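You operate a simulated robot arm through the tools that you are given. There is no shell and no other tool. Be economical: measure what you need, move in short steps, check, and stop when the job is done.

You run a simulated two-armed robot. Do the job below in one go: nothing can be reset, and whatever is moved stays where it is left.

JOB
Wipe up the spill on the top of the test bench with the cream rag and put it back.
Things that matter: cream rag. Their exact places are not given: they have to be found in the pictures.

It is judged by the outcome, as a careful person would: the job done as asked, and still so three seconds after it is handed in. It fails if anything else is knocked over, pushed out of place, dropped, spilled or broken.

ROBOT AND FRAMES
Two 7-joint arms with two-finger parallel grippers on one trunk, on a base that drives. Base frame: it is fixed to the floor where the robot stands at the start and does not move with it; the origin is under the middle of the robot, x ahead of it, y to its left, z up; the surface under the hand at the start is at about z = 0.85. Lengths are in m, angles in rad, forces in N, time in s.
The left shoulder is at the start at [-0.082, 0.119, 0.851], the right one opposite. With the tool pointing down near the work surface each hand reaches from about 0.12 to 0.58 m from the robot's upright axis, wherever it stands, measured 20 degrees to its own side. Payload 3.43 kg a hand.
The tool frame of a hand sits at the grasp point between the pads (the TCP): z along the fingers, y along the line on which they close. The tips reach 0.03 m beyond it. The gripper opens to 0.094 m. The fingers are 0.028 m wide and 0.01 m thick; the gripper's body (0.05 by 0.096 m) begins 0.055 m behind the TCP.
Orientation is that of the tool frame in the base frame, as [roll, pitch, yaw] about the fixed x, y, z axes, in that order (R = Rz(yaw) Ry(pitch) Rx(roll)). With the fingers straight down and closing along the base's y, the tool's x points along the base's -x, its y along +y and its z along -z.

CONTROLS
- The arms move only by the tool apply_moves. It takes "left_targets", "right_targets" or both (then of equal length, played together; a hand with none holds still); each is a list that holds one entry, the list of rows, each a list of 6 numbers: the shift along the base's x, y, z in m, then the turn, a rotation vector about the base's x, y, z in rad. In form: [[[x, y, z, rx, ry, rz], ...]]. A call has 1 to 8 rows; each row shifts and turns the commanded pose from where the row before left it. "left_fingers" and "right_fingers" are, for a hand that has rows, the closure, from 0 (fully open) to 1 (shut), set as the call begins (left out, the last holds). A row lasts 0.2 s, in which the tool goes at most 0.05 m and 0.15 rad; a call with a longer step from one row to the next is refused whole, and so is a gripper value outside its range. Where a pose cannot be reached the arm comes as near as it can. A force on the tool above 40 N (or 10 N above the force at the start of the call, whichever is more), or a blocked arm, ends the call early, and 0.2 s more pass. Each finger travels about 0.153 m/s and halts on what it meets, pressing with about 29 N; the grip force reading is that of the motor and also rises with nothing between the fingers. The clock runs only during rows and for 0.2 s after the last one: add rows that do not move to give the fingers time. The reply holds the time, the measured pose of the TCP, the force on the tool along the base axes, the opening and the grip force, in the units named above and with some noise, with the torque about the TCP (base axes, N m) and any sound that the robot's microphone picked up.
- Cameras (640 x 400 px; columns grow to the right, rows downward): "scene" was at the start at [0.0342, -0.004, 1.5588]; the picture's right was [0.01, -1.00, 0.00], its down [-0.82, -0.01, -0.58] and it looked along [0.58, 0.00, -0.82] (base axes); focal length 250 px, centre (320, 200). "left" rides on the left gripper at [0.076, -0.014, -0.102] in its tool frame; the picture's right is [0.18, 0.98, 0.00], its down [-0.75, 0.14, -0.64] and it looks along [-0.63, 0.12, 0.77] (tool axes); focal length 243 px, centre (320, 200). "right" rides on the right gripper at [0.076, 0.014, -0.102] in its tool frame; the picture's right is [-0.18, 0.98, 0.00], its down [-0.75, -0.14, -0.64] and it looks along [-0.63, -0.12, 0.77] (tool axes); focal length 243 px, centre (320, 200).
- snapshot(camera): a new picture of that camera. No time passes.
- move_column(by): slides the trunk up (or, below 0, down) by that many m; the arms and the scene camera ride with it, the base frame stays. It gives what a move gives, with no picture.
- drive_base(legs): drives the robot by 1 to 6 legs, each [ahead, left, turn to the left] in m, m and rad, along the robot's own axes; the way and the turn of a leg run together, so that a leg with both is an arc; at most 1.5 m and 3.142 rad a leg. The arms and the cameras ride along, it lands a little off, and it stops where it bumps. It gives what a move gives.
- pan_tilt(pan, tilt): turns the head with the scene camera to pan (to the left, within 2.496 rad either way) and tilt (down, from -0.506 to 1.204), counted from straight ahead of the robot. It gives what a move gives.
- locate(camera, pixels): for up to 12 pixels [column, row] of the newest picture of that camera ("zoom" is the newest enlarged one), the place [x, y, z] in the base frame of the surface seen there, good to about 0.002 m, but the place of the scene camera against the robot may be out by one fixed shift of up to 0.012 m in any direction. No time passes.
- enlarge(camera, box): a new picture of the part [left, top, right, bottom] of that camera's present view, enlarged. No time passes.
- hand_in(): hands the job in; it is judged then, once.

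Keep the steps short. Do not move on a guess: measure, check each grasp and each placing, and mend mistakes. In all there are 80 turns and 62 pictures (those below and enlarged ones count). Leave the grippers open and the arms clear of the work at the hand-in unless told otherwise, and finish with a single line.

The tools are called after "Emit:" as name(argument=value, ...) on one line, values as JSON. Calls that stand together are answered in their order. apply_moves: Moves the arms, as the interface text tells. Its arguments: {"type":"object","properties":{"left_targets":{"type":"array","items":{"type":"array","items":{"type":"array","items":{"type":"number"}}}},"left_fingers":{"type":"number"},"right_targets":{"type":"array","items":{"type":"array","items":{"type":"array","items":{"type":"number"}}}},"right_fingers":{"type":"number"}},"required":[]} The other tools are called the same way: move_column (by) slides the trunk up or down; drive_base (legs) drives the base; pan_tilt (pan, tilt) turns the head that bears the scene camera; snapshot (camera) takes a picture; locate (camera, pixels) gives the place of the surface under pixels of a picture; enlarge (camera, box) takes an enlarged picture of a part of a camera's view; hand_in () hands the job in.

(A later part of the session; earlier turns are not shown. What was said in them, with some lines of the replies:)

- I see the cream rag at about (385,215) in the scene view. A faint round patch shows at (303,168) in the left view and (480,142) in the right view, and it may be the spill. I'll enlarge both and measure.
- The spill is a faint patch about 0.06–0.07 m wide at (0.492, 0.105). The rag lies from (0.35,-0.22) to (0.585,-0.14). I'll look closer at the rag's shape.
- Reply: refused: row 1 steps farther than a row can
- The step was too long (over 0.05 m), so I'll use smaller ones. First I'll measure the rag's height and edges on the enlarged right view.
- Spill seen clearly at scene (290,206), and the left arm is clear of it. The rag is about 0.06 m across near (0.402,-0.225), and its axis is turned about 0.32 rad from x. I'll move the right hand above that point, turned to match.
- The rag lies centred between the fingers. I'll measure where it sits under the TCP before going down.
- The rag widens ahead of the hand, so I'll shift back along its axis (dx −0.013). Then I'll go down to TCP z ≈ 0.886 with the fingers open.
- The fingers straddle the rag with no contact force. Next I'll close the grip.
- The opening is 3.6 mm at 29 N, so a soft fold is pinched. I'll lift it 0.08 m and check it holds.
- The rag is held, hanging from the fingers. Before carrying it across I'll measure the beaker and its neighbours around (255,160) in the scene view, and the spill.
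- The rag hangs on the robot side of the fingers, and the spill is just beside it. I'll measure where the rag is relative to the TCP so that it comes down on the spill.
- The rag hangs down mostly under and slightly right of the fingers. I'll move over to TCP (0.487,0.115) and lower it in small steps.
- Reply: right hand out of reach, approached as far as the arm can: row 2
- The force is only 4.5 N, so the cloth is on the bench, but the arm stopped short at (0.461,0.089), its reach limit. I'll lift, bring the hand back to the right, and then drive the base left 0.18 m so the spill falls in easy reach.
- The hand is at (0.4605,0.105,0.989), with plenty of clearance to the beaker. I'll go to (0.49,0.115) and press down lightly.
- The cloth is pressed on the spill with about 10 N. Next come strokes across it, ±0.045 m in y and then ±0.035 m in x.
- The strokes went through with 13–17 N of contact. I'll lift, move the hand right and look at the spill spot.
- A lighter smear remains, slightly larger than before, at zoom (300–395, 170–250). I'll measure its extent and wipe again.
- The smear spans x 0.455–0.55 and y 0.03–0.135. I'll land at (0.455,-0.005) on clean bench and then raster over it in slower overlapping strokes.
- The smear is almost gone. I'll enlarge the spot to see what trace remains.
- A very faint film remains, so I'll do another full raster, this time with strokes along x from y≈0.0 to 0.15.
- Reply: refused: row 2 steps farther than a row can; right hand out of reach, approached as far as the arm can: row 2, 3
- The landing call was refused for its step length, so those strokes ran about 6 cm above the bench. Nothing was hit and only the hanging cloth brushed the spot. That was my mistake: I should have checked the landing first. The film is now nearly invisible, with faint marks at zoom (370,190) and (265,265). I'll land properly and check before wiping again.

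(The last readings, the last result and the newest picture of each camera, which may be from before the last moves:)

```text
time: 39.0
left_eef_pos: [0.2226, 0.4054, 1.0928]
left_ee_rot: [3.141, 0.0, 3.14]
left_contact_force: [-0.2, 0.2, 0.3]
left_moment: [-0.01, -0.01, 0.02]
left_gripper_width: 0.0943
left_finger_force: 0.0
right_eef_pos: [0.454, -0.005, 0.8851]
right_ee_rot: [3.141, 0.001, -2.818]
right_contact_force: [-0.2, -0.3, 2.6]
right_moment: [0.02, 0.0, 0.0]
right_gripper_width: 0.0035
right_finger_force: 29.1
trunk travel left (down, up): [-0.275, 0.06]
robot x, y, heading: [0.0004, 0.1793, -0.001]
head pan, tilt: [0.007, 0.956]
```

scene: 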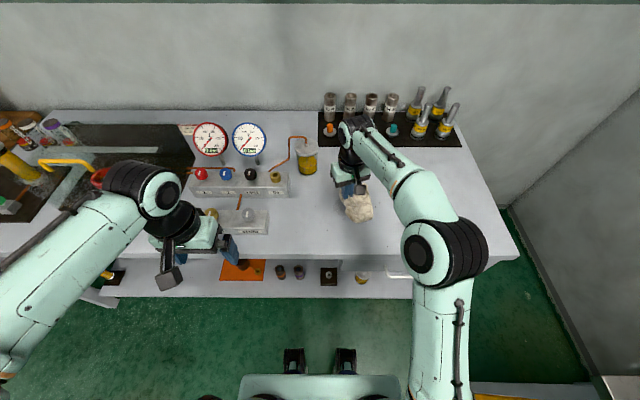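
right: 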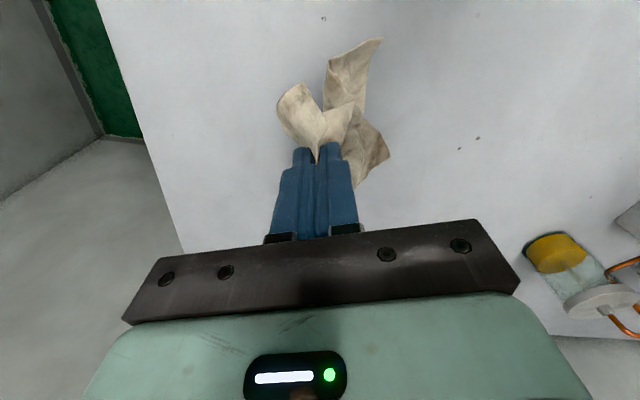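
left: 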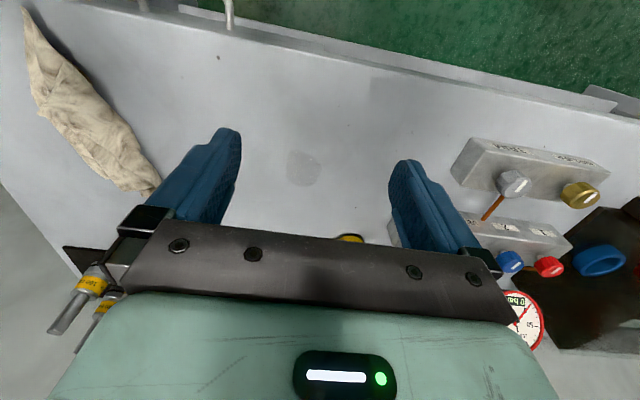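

The rag is down at (0.454,-0.005) with only 2.6 N, so the first row presses a little more. Then I'll run the raster.

Emit:
apply_moves(right_targets=[[[0, 0.035, -0.002, 0, 0, 0], [0, 0.035, 0, 0, 0, 0], [0, 0.035, 0, 0, 0, 0], [0, 0.035, 0, 0, 0, 0], [0.018, 0, 0, 0, 0, 0], [0, -0.035, 0, 0, 0, 0], [0, -0.035, 0, 0, 0, 0], [0, -0.035, 0, 0, 0, 0]]])

Emit:
apply_moves(right_targets=[[[0, -0.03, 0, 0, 0, 0], [0.018, 0, 0, 0, 0, 0], [0, 0.035, 0, 0, 0, 0], [0, 0.035, 0, 0, 0, 0], [0, 0.035, 0, 0, 0, 0], [0, 0.03, 0, 0, 0, 0], [0.018, 0, 0, 0, 0, 0], [0, -0.035, 0, 0, 0, 0]]])

Emit:
apply_moves(right_targets=[[[0, -0.035, 0, 0, 0, 0], [0, -0.035, 0, 0, 0, 0], [0, -0.03, 0, 0, 0, 0], [0.018, 0, 0, 0, 0, 0], [0, 0.035, 0, 0, 0, 0], [0, 0.035, 0, 0, 0, 0], [0, 0.035, 0, 0, 0, 0], [0, 0.03, 0, 0, 0, 0]]])

Emit:
apply_moves(right_targets=[[[0.018, 0, 0, 0, 0, 0], [0, -0.035, 0, 0, 0, 0], [0, -0.035, 0, 0, 0, 0], [0, -0.035, 0, 0, 0, 0], [0, -0.03, 0, 0, 0, 0], [0, -0.02, 0.03, 0, 0, 0], [-0.02, -0.03, 0.03, 0, 0, 0], [-0.03, -0.03, 0.02, 0, 0, 0]]])

Emit:
apply_moves(right_targets=[[[0, -0.04, 0.02, 0, 0, 0], [0, -0.04, 0.02, 0, 0, 0], [0, 0, 0, 0, 0, 0]]])

Emit:
enlarge(camera="scene", box=[300, 170, 396, 234])

Emit:
snapshot(camera="scene")

```text
time: 40.8
left_eef_pos: [0.223, 0.4058, 1.0929]
left_ee_rot: [-3.141, -0.001, 3.142]
left_contact_force: [-0.2, -0.4, -0.9]
left_moment: [0.01, 0.0, 0.06]
left_gripper_width: 0.0942
left_finger_force: 0.0
right_eef_pos: [0.4741, 0.0306, 0.8839]
right_ee_rot: [-3.141, 0.002, -2.818]
right_contact_force: [-0.2, 0.5, 2.3]
right_moment: [-0.01, -0.05, -0.04]
right_gripper_width: 0.0037
right_finger_force: 29.1
trunk travel left (down, up): [-0.275, 0.06]
robot x, y, heading: [-0.0039, 0.1817, 0.005]
head pan, tilt: [0.007, 0.956]
```

```text
time: 42.6
left_eef_pos: [0.2223, 0.4057, 1.0926]
left_ee_rot: [-3.14, -0.001, -3.141]
left_contact_force: [-0.7, 0.4, -0.3]
left_moment: [-0.02, -0.01, 0.03]
left_gripper_width: 0.0939
left_finger_force: 0.1
right_eef_pos: [0.5086, 0.0993, 0.8857]
right_ee_rot: [3.141, 0.002, -2.819]
right_contact_force: [0.7, 0.1, -0.4]
right_moment: [0.01, -0.06, 0.01]
right_gripper_width: 0.0038
right_finger_force: 28.7
trunk travel left (down, up): [-0.275, 0.06]
robot x, y, heading: [-0.0046, 0.181, 0.002]
head pan, tilt: [0.007, 0.956]
```

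```text
time: 44.4
left_eef_pos: [0.2228, 0.4065, 1.0931]
left_ee_rot: [-3.141, -0.001, -3.141]
left_contact_force: [0.0, -0.1, 1.3]
left_moment: [0.01, -0.01, -0.01]
left_gripper_width: 0.094
left_finger_force: 0.0
right_eef_pos: [0.5264, 0.136, 0.8849]
right_ee_rot: [-3.141, 0.002, -2.816]
right_contact_force: [-0.5, -0.4, 0.8]
right_moment: [-0.01, 0.04, 0.01]
right_gripper_width: 0.0035
right_finger_force: 28.6
trunk travel left (down, up): [-0.275, 0.06]
robot x, y, heading: [-0.0006, 0.1817, 0.002]
head pan, tilt: [0.007, 0.956]
```

```text
time: 44.8
left_eef_pos: [0.2227, 0.4073, 1.0917]
left_ee_rot: [3.141, 0.0, -3.142]
left_contact_force: [-0.9, -0.3, 0.0]
left_moment: [0.0, -0.03, -0.02]
left_gripper_width: 0.094
left_finger_force: 0.1
right_eef_pos: [0.5394, 0.1355, 0.8827]
right_ee_rot: [3.14, -0.017, -2.811]
right_contact_force: [-1.5, -0.6, 6.9]
right_moment: [-0.04, 0.03, -0.02]
right_gripper_width: 0.0035
right_finger_force: 29.2
trunk travel left (down, up): [-0.275, 0.06]
robot x, y, heading: [0.0018, 0.1823, -0.001]
head pan, tilt: [0.007, 0.956]
stopped in row 2 (right hand): the force on the tool passed its limit at 52 N (the readings are from after the stop); the commanded pose is now the measured one
```

```text
time: 45.6
left_eef_pos: [0.2235, 0.4072, 1.0937]
left_ee_rot: [3.141, 0.001, 3.141]
left_contact_force: [0.5, 0.4, 0.0]
left_moment: [0.04, 0.03, 0.01]
left_gripper_width: 0.0938
left_finger_force: 0.0
right_eef_pos: [0.5389, 0.0571, 0.9189]
right_ee_rot: [3.141, -0.022, -2.812]
right_contact_force: [-0.1, -0.6, -0.6]
right_moment: [-0.05, 0.02, 0.0]
right_gripper_width: 0.0035
right_finger_force: 29.1
trunk travel left (down, up): [-0.275, 0.06]
robot x, y, heading: [-0.0043, 0.184, 0.003]
head pan, tilt: [0.007, 0.956]
```

```text
6.25 times, centred on (348, 202) of scene
```

zoom: 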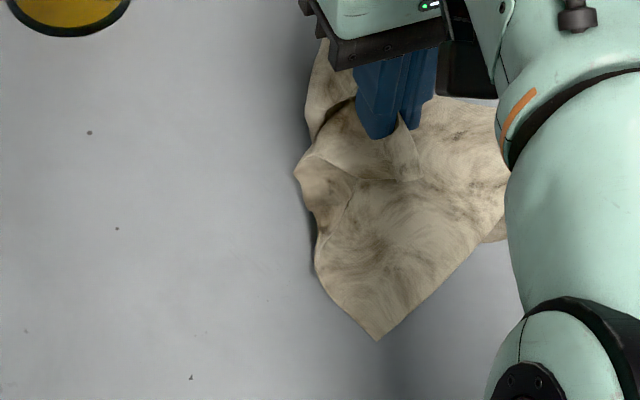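

```text
31 pictures are left
```

scene: 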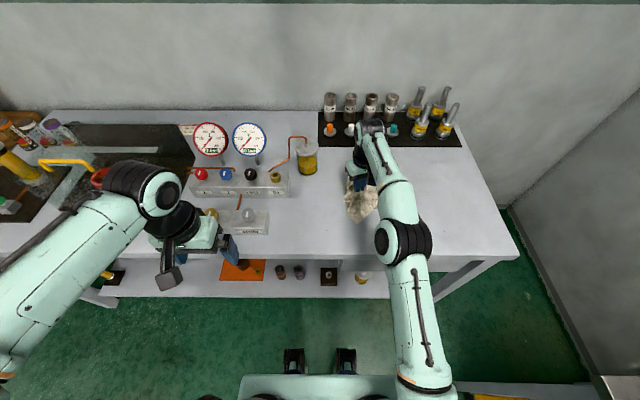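

The last stroke stopped on a force spike at (0.539,0.135), where the arm is near full stretch. The beaker and other items look unmoved. I'll lift and withdraw, then inspect the spot and the surroundings.

Emit:
apply_moves(right_targets=[[[-0.02, -0.02, 0.03, 0, 0.011, 0], [-0.03, -0.03, 0.02, 0, 0.011, 0], [-0.02, -0.04, 0, 0, 0, 0], [-0.01, -0.045, 0, 0, 0, 0], [0, -0.045, 0, 0, 0, 0], [0, -0.045, 0, 0, 0, 0], [0, 0, 0, 0, 0, 0]]])

Emit:
enlarge(camera="scene", box=[300, 170, 396, 234])

Emit:
enlarge(camera="scene", box=[260, 80, 500, 230])

```text
time: 47.2
left_eef_pos: [0.2238, 0.406, 1.0913]
left_ee_rot: [-3.141, 0.0, -3.142]
left_contact_force: [-0.2, 0.3, -0.2]
left_moment: [0.02, 0.01, 0.01]
left_gripper_width: 0.0939
left_finger_force: 0.1
right_eef_pos: [0.4599, -0.1693, 0.9718]
right_ee_rot: [3.134, -0.04, -2.813]
right_contact_force: [0.6, 0.1, -0.4]
right_moment: [-0.03, -0.02, 0.0]
right_gripper_width: 0.0034
right_finger_force: 29.1
trunk travel left (down, up): [-0.275, 0.06]
robot x, y, heading: [-0.0009, 0.1813, 0.0]
head pan, tilt: [0.007, 0.956]
```

```text
6.25 times, centred on (348, 202) of scene
```

zoom: 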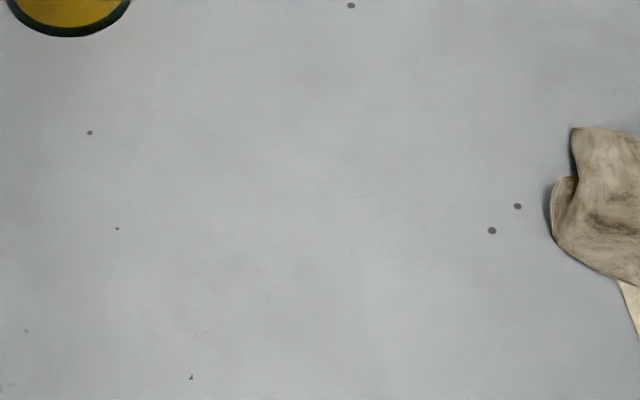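

```text
2.67 times, centred on (380, 155) of scene
```

zoom: 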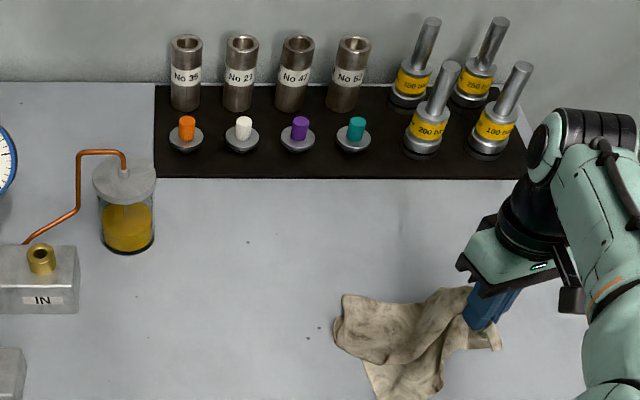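

Nothing else moved. The spill is practically gone, with only hairline traces left. I'll locate them for one last targeted, firmer wipe.

Emit:
locate(camera="zoom", pixels=[[211, 353], [256, 322], [218, 321]])

Emit:
apply_moves(right_targets=[[[0, 0.045, 0, 0, -0.02, 0], [0, 0.045, 0, 0, -0.02, 0], [0, 0.045, 0, 0, 0, 0], [0, 0.04, -0.02, 0, 0, 0], [0, 0, -0.03, 0, 0, 0], [0, 0, -0.02, 0, 0, 0], [0, 0, -0.013, 0, 0, 0], [0, 0, 0, 0, 0, 0]]])

```text
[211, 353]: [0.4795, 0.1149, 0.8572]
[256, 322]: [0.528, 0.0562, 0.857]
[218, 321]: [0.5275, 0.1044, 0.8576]
```

```text
time: 49.0
left_eef_pos: [0.2226, 0.4068, 1.0933]
left_ee_rot: [-3.141, -0.001, 3.141]
left_contact_force: [0.5, 0.0, 0.9]
left_moment: [-0.01, 0.01, -0.01]
left_gripper_width: 0.0943
left_finger_force: 0.0
right_eef_pos: [0.4597, 0.0058, 0.8879]
right_ee_rot: [-3.135, -0.002, -2.811]
right_contact_force: [0.5, 0.5, 0.6]
right_moment: [0.0, 0.01, 0.0]
right_gripper_width: 0.0033
right_finger_force: 28.8
trunk travel left (down, up): [-0.275, 0.06]
robot x, y, heading: [0.0036, 0.1806, 0.001]
head pan, tilt: [0.007, 0.956]
```

Emit:
apply_moves(right_targets=[[[0.01, 0.03, -0.005, 0, 0, 0], [0, 0.035, 0, 0, 0, 0], [0, 0.035, 0, 0, 0, 0], [0, 0.03, 0, 0, 0, 0], [0.012, 0, 0, 0, 0, 0], [0, -0.035, 0, 0, 0, 0], [0, -0.035, 0, 0, 0, 0], [0, -0.03, 0, 0, 0, 0]]])

Emit:
apply_moves(right_targets=[[[0.012, 0, 0, 0, 0, 0], [0, 0.035, 0, 0, 0, 0], [0, 0.035, 0, 0, 0, 0], [0, 0.03, 0, 0, 0, 0], [0.012, 0, 0, 0, 0, 0], [0, -0.035, 0, 0, 0, 0], [0, -0.035, 0, 0, 0, 0], [0, -0.03, 0, 0, 0, 0]]])

Emit:
apply_moves(right_targets=[[[0.012, 0, 0, 0, 0, 0], [0, 0.035, 0, 0, 0, 0], [0, 0.035, 0, 0, 0, 0], [0, 0.03, 0, 0, 0, 0], [0.008, 0, 0, 0, 0, 0], [0, -0.035, 0, 0, 0, 0], [0, -0.035, 0, 0, 0, 0], [0, -0.03, 0, 0, 0, 0]]])

```text
time: 50.8
left_eef_pos: [0.2227, 0.4069, 1.0925]
left_ee_rot: [-3.14, 0.0, -3.141]
left_contact_force: [0.1, -1.2, 0.3]
left_moment: [-0.01, -0.03, 0.0]
left_gripper_width: 0.0939
left_finger_force: 0.1
right_eef_pos: [0.4824, 0.0361, 0.8846]
right_ee_rot: [-3.137, -0.002, -2.813]
right_contact_force: [0.5, 0.2, 1.0]
right_moment: [0.03, -0.01, 0.02]
right_gripper_width: 0.0034
right_finger_force: 29.2
trunk travel left (down, up): [-0.275, 0.06]
robot x, y, heading: [0.0011, 0.1816, -0.0]
head pan, tilt: [0.007, 0.956]
```

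```text
time: 52.6
left_eef_pos: [0.2232, 0.406, 1.0928]
left_ee_rot: [3.142, 0.0, -3.141]
left_contact_force: [0.2, -0.8, 0.2]
left_moment: [0.0, 0.0, -0.02]
left_gripper_width: 0.094
left_finger_force: 0.1
right_eef_pos: [0.5049, 0.035, 0.8826]
right_ee_rot: [-3.136, -0.002, -2.811]
right_contact_force: [-0.2, 0.1, 1.2]
right_moment: [0.06, 0.02, 0.01]
right_gripper_width: 0.0034
right_finger_force: 29.2
trunk travel left (down, up): [-0.275, 0.06]
robot x, y, heading: [-0.0011, 0.1826, 0.004]
head pan, tilt: [0.007, 0.956]
```

```text
time: 54.4
left_eef_pos: [0.2233, 0.4068, 1.0922]
left_ee_rot: [3.141, -0.001, 3.141]
left_contact_force: [-0.1, -1.0, 0.1]
left_moment: [0.0, -0.01, 0.02]
left_gripper_width: 0.0942
left_finger_force: 0.0
right_eef_pos: [0.5255, 0.0363, 0.8837]
right_ee_rot: [-3.138, -0.002, -2.813]
right_contact_force: [-0.3, -0.6, 2.6]
right_moment: [-0.02, -0.03, -0.01]
right_gripper_width: 0.0031
right_finger_force: 29.3
trunk travel left (down, up): [-0.275, 0.06]
robot x, y, heading: [0.0004, 0.1822, -0.003]
head pan, tilt: [0.007, 0.956]
```

Now I'll lift, move right and inspect.

Emit:
apply_moves(right_targets=[[[-0.01, 0, 0.03, 0, 0, 0], [-0.02, -0.03, 0.03, 0, 0, 0], [-0.02, -0.03, 0.03, 0, 0, 0], [-0.015, -0.045, 0, 0, 0, 0], [0, -0.045, 0, 0, 0, 0], [0, -0.04, 0, 0, 0, 0], [0, 0, 0, 0, 0, 0]]])

Emit:
enlarge(camera="scene", box=[300, 170, 396, 234])

Emit:
snapshot(camera="right")

```text
time: 56.0
left_eef_pos: [0.2237, 0.4069, 1.0922]
left_ee_rot: [-3.142, 0.001, 3.141]
left_contact_force: [0.5, -0.4, -0.1]
left_moment: [0.01, 0.0, -0.01]
left_gripper_width: 0.0938
left_finger_force: 0.1
right_eef_pos: [0.4601, -0.154, 0.9723]
right_ee_rot: [-3.136, -0.004, -2.812]
right_contact_force: [0.6, 0.5, -0.2]
right_moment: [-0.01, 0.05, 0.04]
right_gripper_width: 0.0033
right_finger_force: 29.2
trunk travel left (down, up): [-0.275, 0.06]
robot x, y, heading: [-0.0008, 0.1808, -0.004]
head pan, tilt: [0.007, 0.956]
```

```text
6.25 times, centred on (348, 202) of scene
```

zoom: 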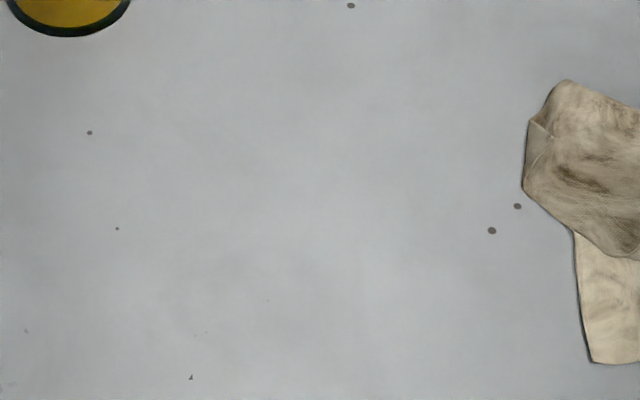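

```text
27 pictures are left
```

right: 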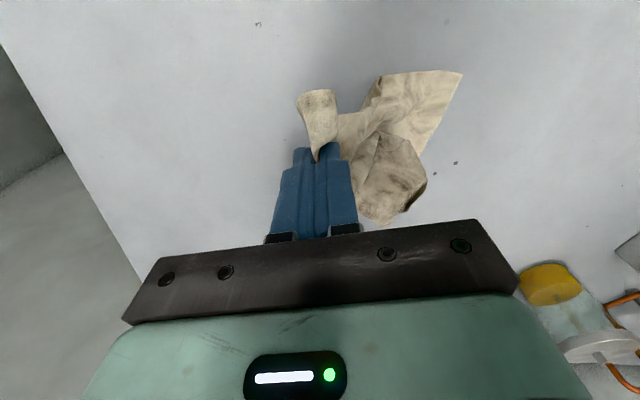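

The spot is clean. To put the rag back, I'll shift the hand +0.11 m in y, drive the base right 0.18 m to where it started, and look.

Emit:
apply_moves(right_targets=[[[0.01, 0.04, 0.015, 0, 0, 0], [0.01, 0.04, 0.015, 0, 0, 0], [0.01, 0.04, 0, 0, 0, 0], [0, 0, 0, 0, 0, 0]]])

Emit:
drive_base(legs=[[0, -0.18, 0]])

Emit:
snapshot(camera="right")

Emit:
enlarge(camera="scene", box=[300, 140, 480, 260])

```text
time: 57.0
left_eef_pos: [0.2225, 0.4056, 1.0929]
left_ee_rot: [-3.141, 0.001, -3.141]
left_contact_force: [0.7, 0.9, 0.2]
left_moment: [0.06, -0.01, 0.01]
left_gripper_width: 0.094
left_finger_force: 0.1
right_eef_pos: [0.4884, -0.036, 1.0025]
right_ee_rot: [-3.135, -0.001, -2.81]
right_contact_force: [-0.4, -0.1, -0.2]
right_moment: [-0.03, 0.0, 0.01]
right_gripper_width: 0.0035
right_finger_force: 29.6
trunk travel left (down, up): [-0.275, 0.06]
robot x, y, heading: [-0.0001, 0.1792, -0.001]
head pan, tilt: [0.007, 0.956]
```

```text
time: 59.2
left_eef_pos: [0.2228, 0.2294, 1.0935]
left_ee_rot: [-3.141, 0.0, -3.14]
left_contact_force: [-0.2, -1.4, -0.6]
left_moment: [0.01, 0.02, -0.04]
left_gripper_width: 0.0939
left_finger_force: 0.1
right_eef_pos: [0.4909, -0.2123, 1.0018]
right_ee_rot: [-3.136, 0.0, -2.811]
right_contact_force: [0.2, 0.0, 0.3]
right_moment: [-0.04, 0.0, -0.01]
right_gripper_width: 0.0032
right_finger_force: 29.1
trunk travel left (down, up): [-0.275, 0.06]
robot x, y, heading: [0.0028, 0.0036, -0.0]
head pan, tilt: [0.007, 0.956]
```

```text
26 pictures are left
```

right: 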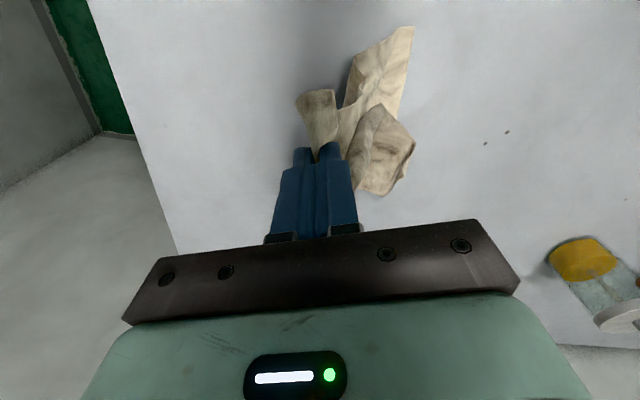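

```text
3.33 times, centred on (390, 200) of scene
```

zoom: 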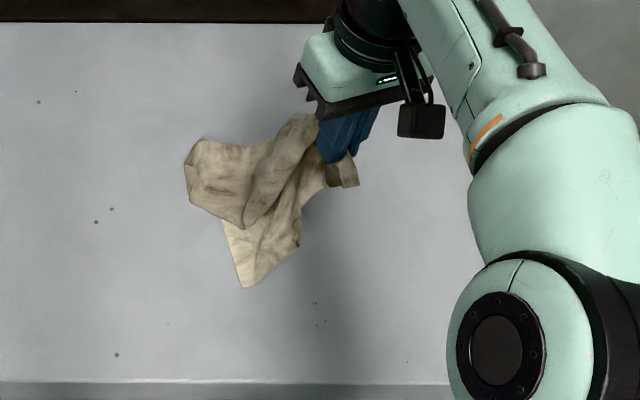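

Base is back. I'll lower the rag at about (0.49,-0.23), then draw the hand back along the rag's old axis to (0.395,-0.23) so the cloth trails ahead as it lay before.

Emit:
apply_moves(right_targets=[[[0.02, -0.01, -0.03, 0, 0, 0], [0, 0, -0.03, 0, 0, 0], [0, 0, -0.03, 0, 0, 0], [0, 0, -0.02, 0, 0, 0], [-0.03, -0.005, 0, 0, 0, 0], [-0.035, -0.005, 0, 0, 0, 0], [-0.03, -0.005, 0, 0, 0, 0], [-0.02, 0, 0, 0, 0, 0]]])

Emit:
snapshot(camera="right")

Emit:
enlarge(camera="scene", box=[300, 140, 480, 260])

```text
time: 61.0
left_eef_pos: [0.2235, 0.23, 1.0931]
left_ee_rot: [-3.141, 0.0, -3.14]
left_contact_force: [-0.9, 0.0, -0.1]
left_moment: [-0.03, 0.0, 0.03]
left_gripper_width: 0.0941
left_finger_force: 0.0
right_eef_pos: [0.3926, -0.2372, 0.8917]
right_ee_rot: [-3.135, -0.001, -2.811]
right_contact_force: [-0.2, 0.3, -0.7]
right_moment: [0.02, 0.0, -0.02]
right_gripper_width: 0.0034
right_finger_force: 29.2
trunk travel left (down, up): [-0.275, 0.06]
robot x, y, heading: [-0.0011, 0.0053, 0.001]
head pan, tilt: [0.007, 0.956]
```

```text
24 pictures are left
```

right: 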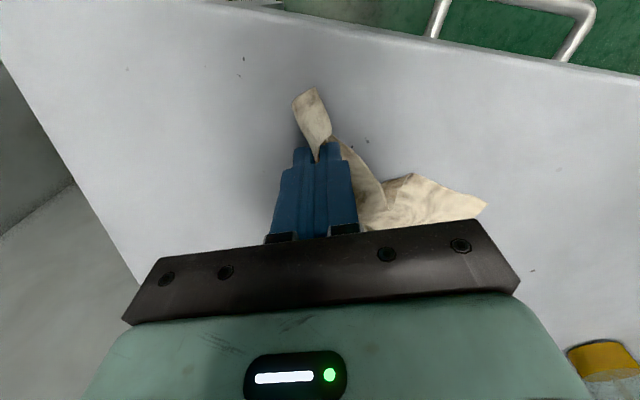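

```text
3.33 times, centred on (390, 200) of scene
```

zoom: 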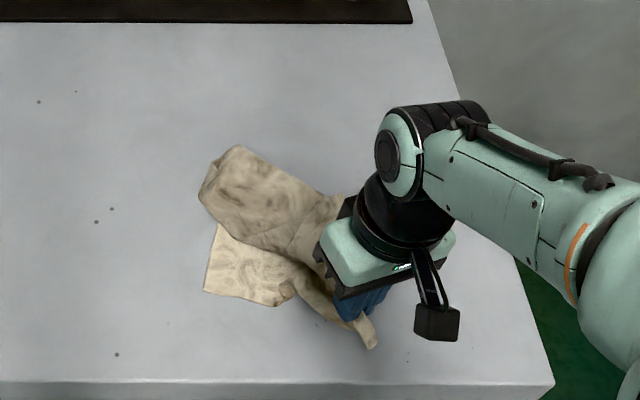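

The rag trails ahead and to the left of the fingers. I'll measure its extent against the original footprint (x 0.34–0.585, y −0.265 to −0.13).

Emit:
locate(camera="zoom", pixels=[[203, 190], [240, 150], [335, 198], [208, 288], [275, 304], [372, 345], [270, 225], [310, 300], [345, 325]])

```text
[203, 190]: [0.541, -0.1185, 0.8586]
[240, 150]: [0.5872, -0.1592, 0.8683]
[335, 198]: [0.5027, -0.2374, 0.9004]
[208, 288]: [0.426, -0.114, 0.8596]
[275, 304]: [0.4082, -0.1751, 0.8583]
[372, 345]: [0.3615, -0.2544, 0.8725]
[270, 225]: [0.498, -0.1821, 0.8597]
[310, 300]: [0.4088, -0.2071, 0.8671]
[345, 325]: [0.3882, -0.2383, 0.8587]
```

The rag centre is about 0.03 m left and 0.01 m ahead of the original. I'll drag by (−0.01, −0.03), lower slightly, and release.

Emit:
apply_moves(right_targets=[[[-0.005, -0.015, 0, 0, 0, 0], [-0.005, -0.018, 0, 0, 0, 0], [0, 0, -0.006, 0, 0, 0], [0, 0, 0, 0, 0, 0]]])

Emit:
apply_moves(right_targets=[[[0, 0, 0, 0, 0, 0], [0, 0, 0, 0, 0, 0], [0, 0, 0, 0, 0, 0], [0, 0, 0, 0, 0, 0]]], right_fingers=0.3)

Emit:
snapshot(camera="right")

```text
time: 62.0
left_eef_pos: [0.223, 0.229, 1.0928]
left_ee_rot: [-3.141, 0.0, -3.14]
left_contact_force: [-0.1, -0.8, 0.4]
left_moment: [0.0, -0.01, 0.01]
left_gripper_width: 0.0942
left_finger_force: 0.0
right_eef_pos: [0.3837, -0.2701, 0.8858]
right_ee_rot: [-3.133, -0.003, -2.811]
right_contact_force: [-0.3, -0.4, 0.2]
right_moment: [0.04, -0.03, -0.01]
right_gripper_width: 0.0032
right_finger_force: 29.1
trunk travel left (down, up): [-0.275, 0.06]
robot x, y, heading: [0.0018, 0.0011, -0.001]
head pan, tilt: [0.007, 0.956]
```

```text
time: 63.0
left_eef_pos: [0.2234, 0.2286, 1.0933]
left_ee_rot: [-3.141, 0.0, -3.138]
left_contact_force: [0.0, 1.2, 0.1]
left_moment: [0.02, -0.01, -0.04]
left_gripper_width: 0.094
left_finger_force: 0.1
right_eef_pos: [0.3835, -0.2703, 0.8869]
right_ee_rot: [-3.134, -0.001, -2.811]
right_contact_force: [-0.5, -0.3, -1.0]
right_moment: [-0.01, 0.0, 0.04]
right_gripper_width: 0.0655
right_finger_force: 0.0
trunk travel left (down, up): [-0.275, 0.06]
robot x, y, heading: [-0.0025, 0.0027, -0.002]
head pan, tilt: [0.007, 0.956]
```

```text
22 pictures are left
```

right: 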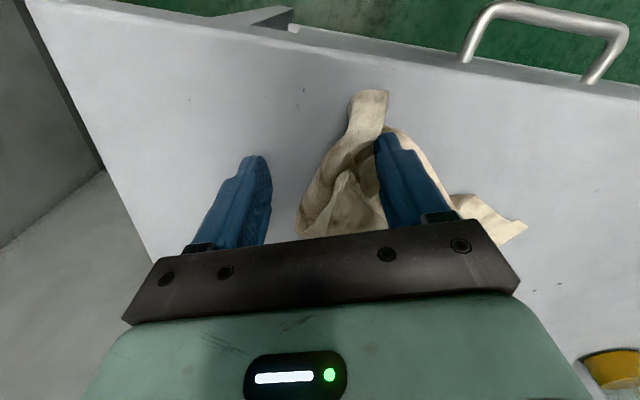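

The rag is released, with the +y finger resting against a fold. I'll lift straight up slowly.

Emit:
apply_moves(right_targets=[[[0, 0, 0.015, 0, 0, 0], [0, 0, 0.02, 0, 0, 0], [0, 0, 0.03, 0, 0, 0], [0, 0, 0.04, 0, 0, 0], [-0.02, 0, 0.04, 0, 0, 0], [-0.02, 0, 0.04, 0, 0, 0], [0, 0, 0.03, 0, 0, 0], [0, 0, 0, 0, 0, 0]]])

Emit:
snapshot(camera="right")

Emit:
snapshot(camera="scene")

```text
time: 64.8
left_eef_pos: [0.2236, 0.2294, 1.0925]
left_ee_rot: [3.141, -0.001, -3.14]
left_contact_force: [-0.5, -0.4, -1.2]
left_moment: [0.01, 0.0, 0.0]
left_gripper_width: 0.094
left_finger_force: 0.1
right_eef_pos: [0.3458, -0.2688, 1.1012]
right_ee_rot: [-3.136, -0.003, -2.809]
right_contact_force: [0.1, 0.2, 1.0]
right_moment: [0.01, 0.01, 0.02]
right_gripper_width: 0.066
right_finger_force: 0.0
trunk travel left (down, up): [-0.275, 0.06]
robot x, y, heading: [-0.0021, 0.0034, -0.001]
head pan, tilt: [0.007, 0.956]
```

```text
21 pictures are left
```

right: 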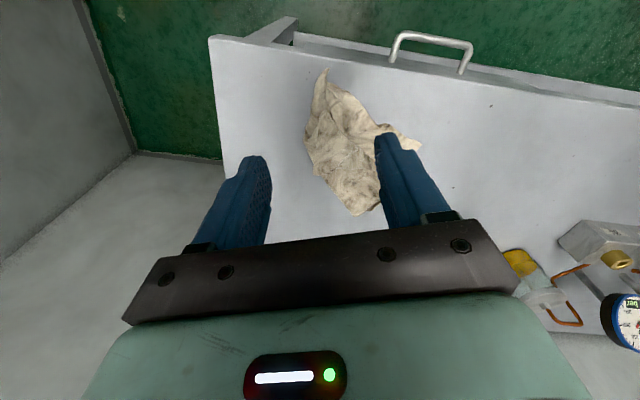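

```text
20 pictures are left
```

scene: 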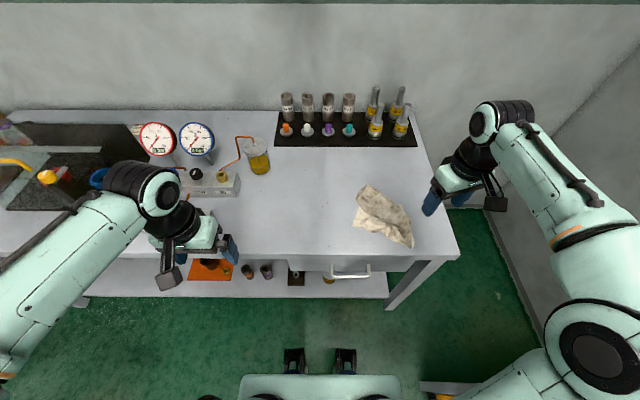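

The rag lies flat. I'll check its position against the original, open the gripper fully, and take a last look at the whole spill area.

Emit:
locate(camera="right", pixels=[[325, 72], [307, 140], [355, 213], [420, 148], [345, 145], [375, 125], [335, 180]])

Emit:
apply_moves(right_targets=[[[0, 0, 0, 0, 0, 0], [0, 0, 0, 0, 0, 0], [0, 0, 0, 0, 0, 0]]], right_fingers=0)

Emit:
enlarge(camera="scene", box=[220, 120, 460, 270])

Emit:
enlarge(camera="scene", box=[250, 170, 346, 234])

```text
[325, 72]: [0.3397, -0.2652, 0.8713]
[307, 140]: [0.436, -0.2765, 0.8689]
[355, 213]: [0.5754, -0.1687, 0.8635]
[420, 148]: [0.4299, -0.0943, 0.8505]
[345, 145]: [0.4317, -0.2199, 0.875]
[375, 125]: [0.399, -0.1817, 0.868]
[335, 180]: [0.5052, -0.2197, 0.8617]
```

```text
time: 65.6
left_eef_pos: [0.2244, 0.2288, 1.0936]
left_ee_rot: [3.141, 0.0, -3.139]
left_contact_force: [0.0, -0.4, -0.7]
left_moment: [0.01, -0.03, -0.02]
left_gripper_width: 0.0935
left_finger_force: 0.1
right_eef_pos: [0.3452, -0.2689, 1.1008]
right_ee_rot: [-3.137, -0.001, -2.811]
right_contact_force: [0.5, 0.4, -0.2]
right_moment: [-0.02, 0.04, 0.02]
right_gripper_width: 0.0938
right_finger_force: 0.0
trunk travel left (down, up): [-0.275, 0.06]
robot x, y, heading: [0.0015, 0.0019, 0.0]
head pan, tilt: [0.007, 0.956]
```

```text
2.67 times, centred on (340, 195) of scene
```

zoom: 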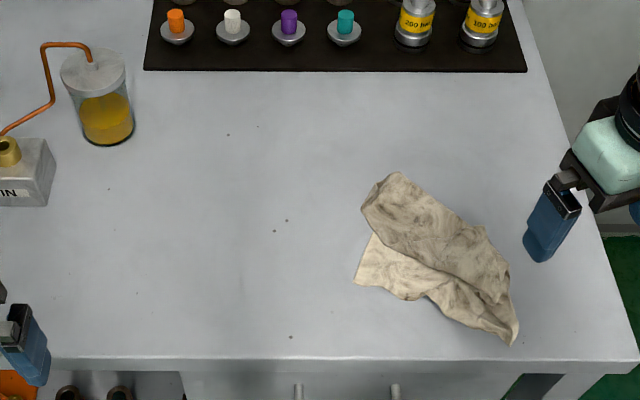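

```text
6.25 times, centred on (298, 202) of scene
```

zoom: 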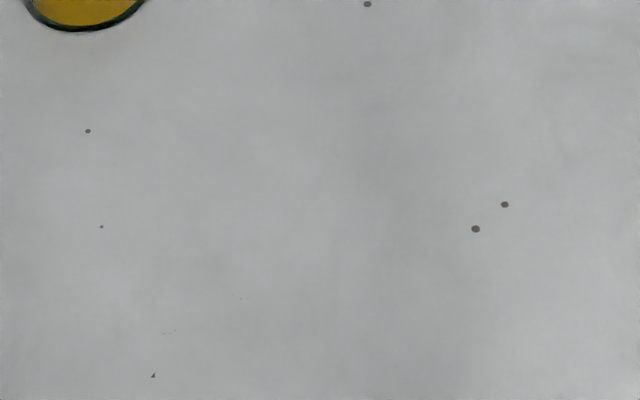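

The bench is clean; the small specks match the bench's own markings. The rag spans x 0.34–0.58 with its centre near (0.46,-0.195), matching its original place. Both grippers are open and clear, so I'll hand in.

Emit:
hand_in()

```text
The job is handed in.
```

The spill is wiped up, the cream rag is back in its original place on the bench, nothing else looks moved in the pictures, and the job is handed in.
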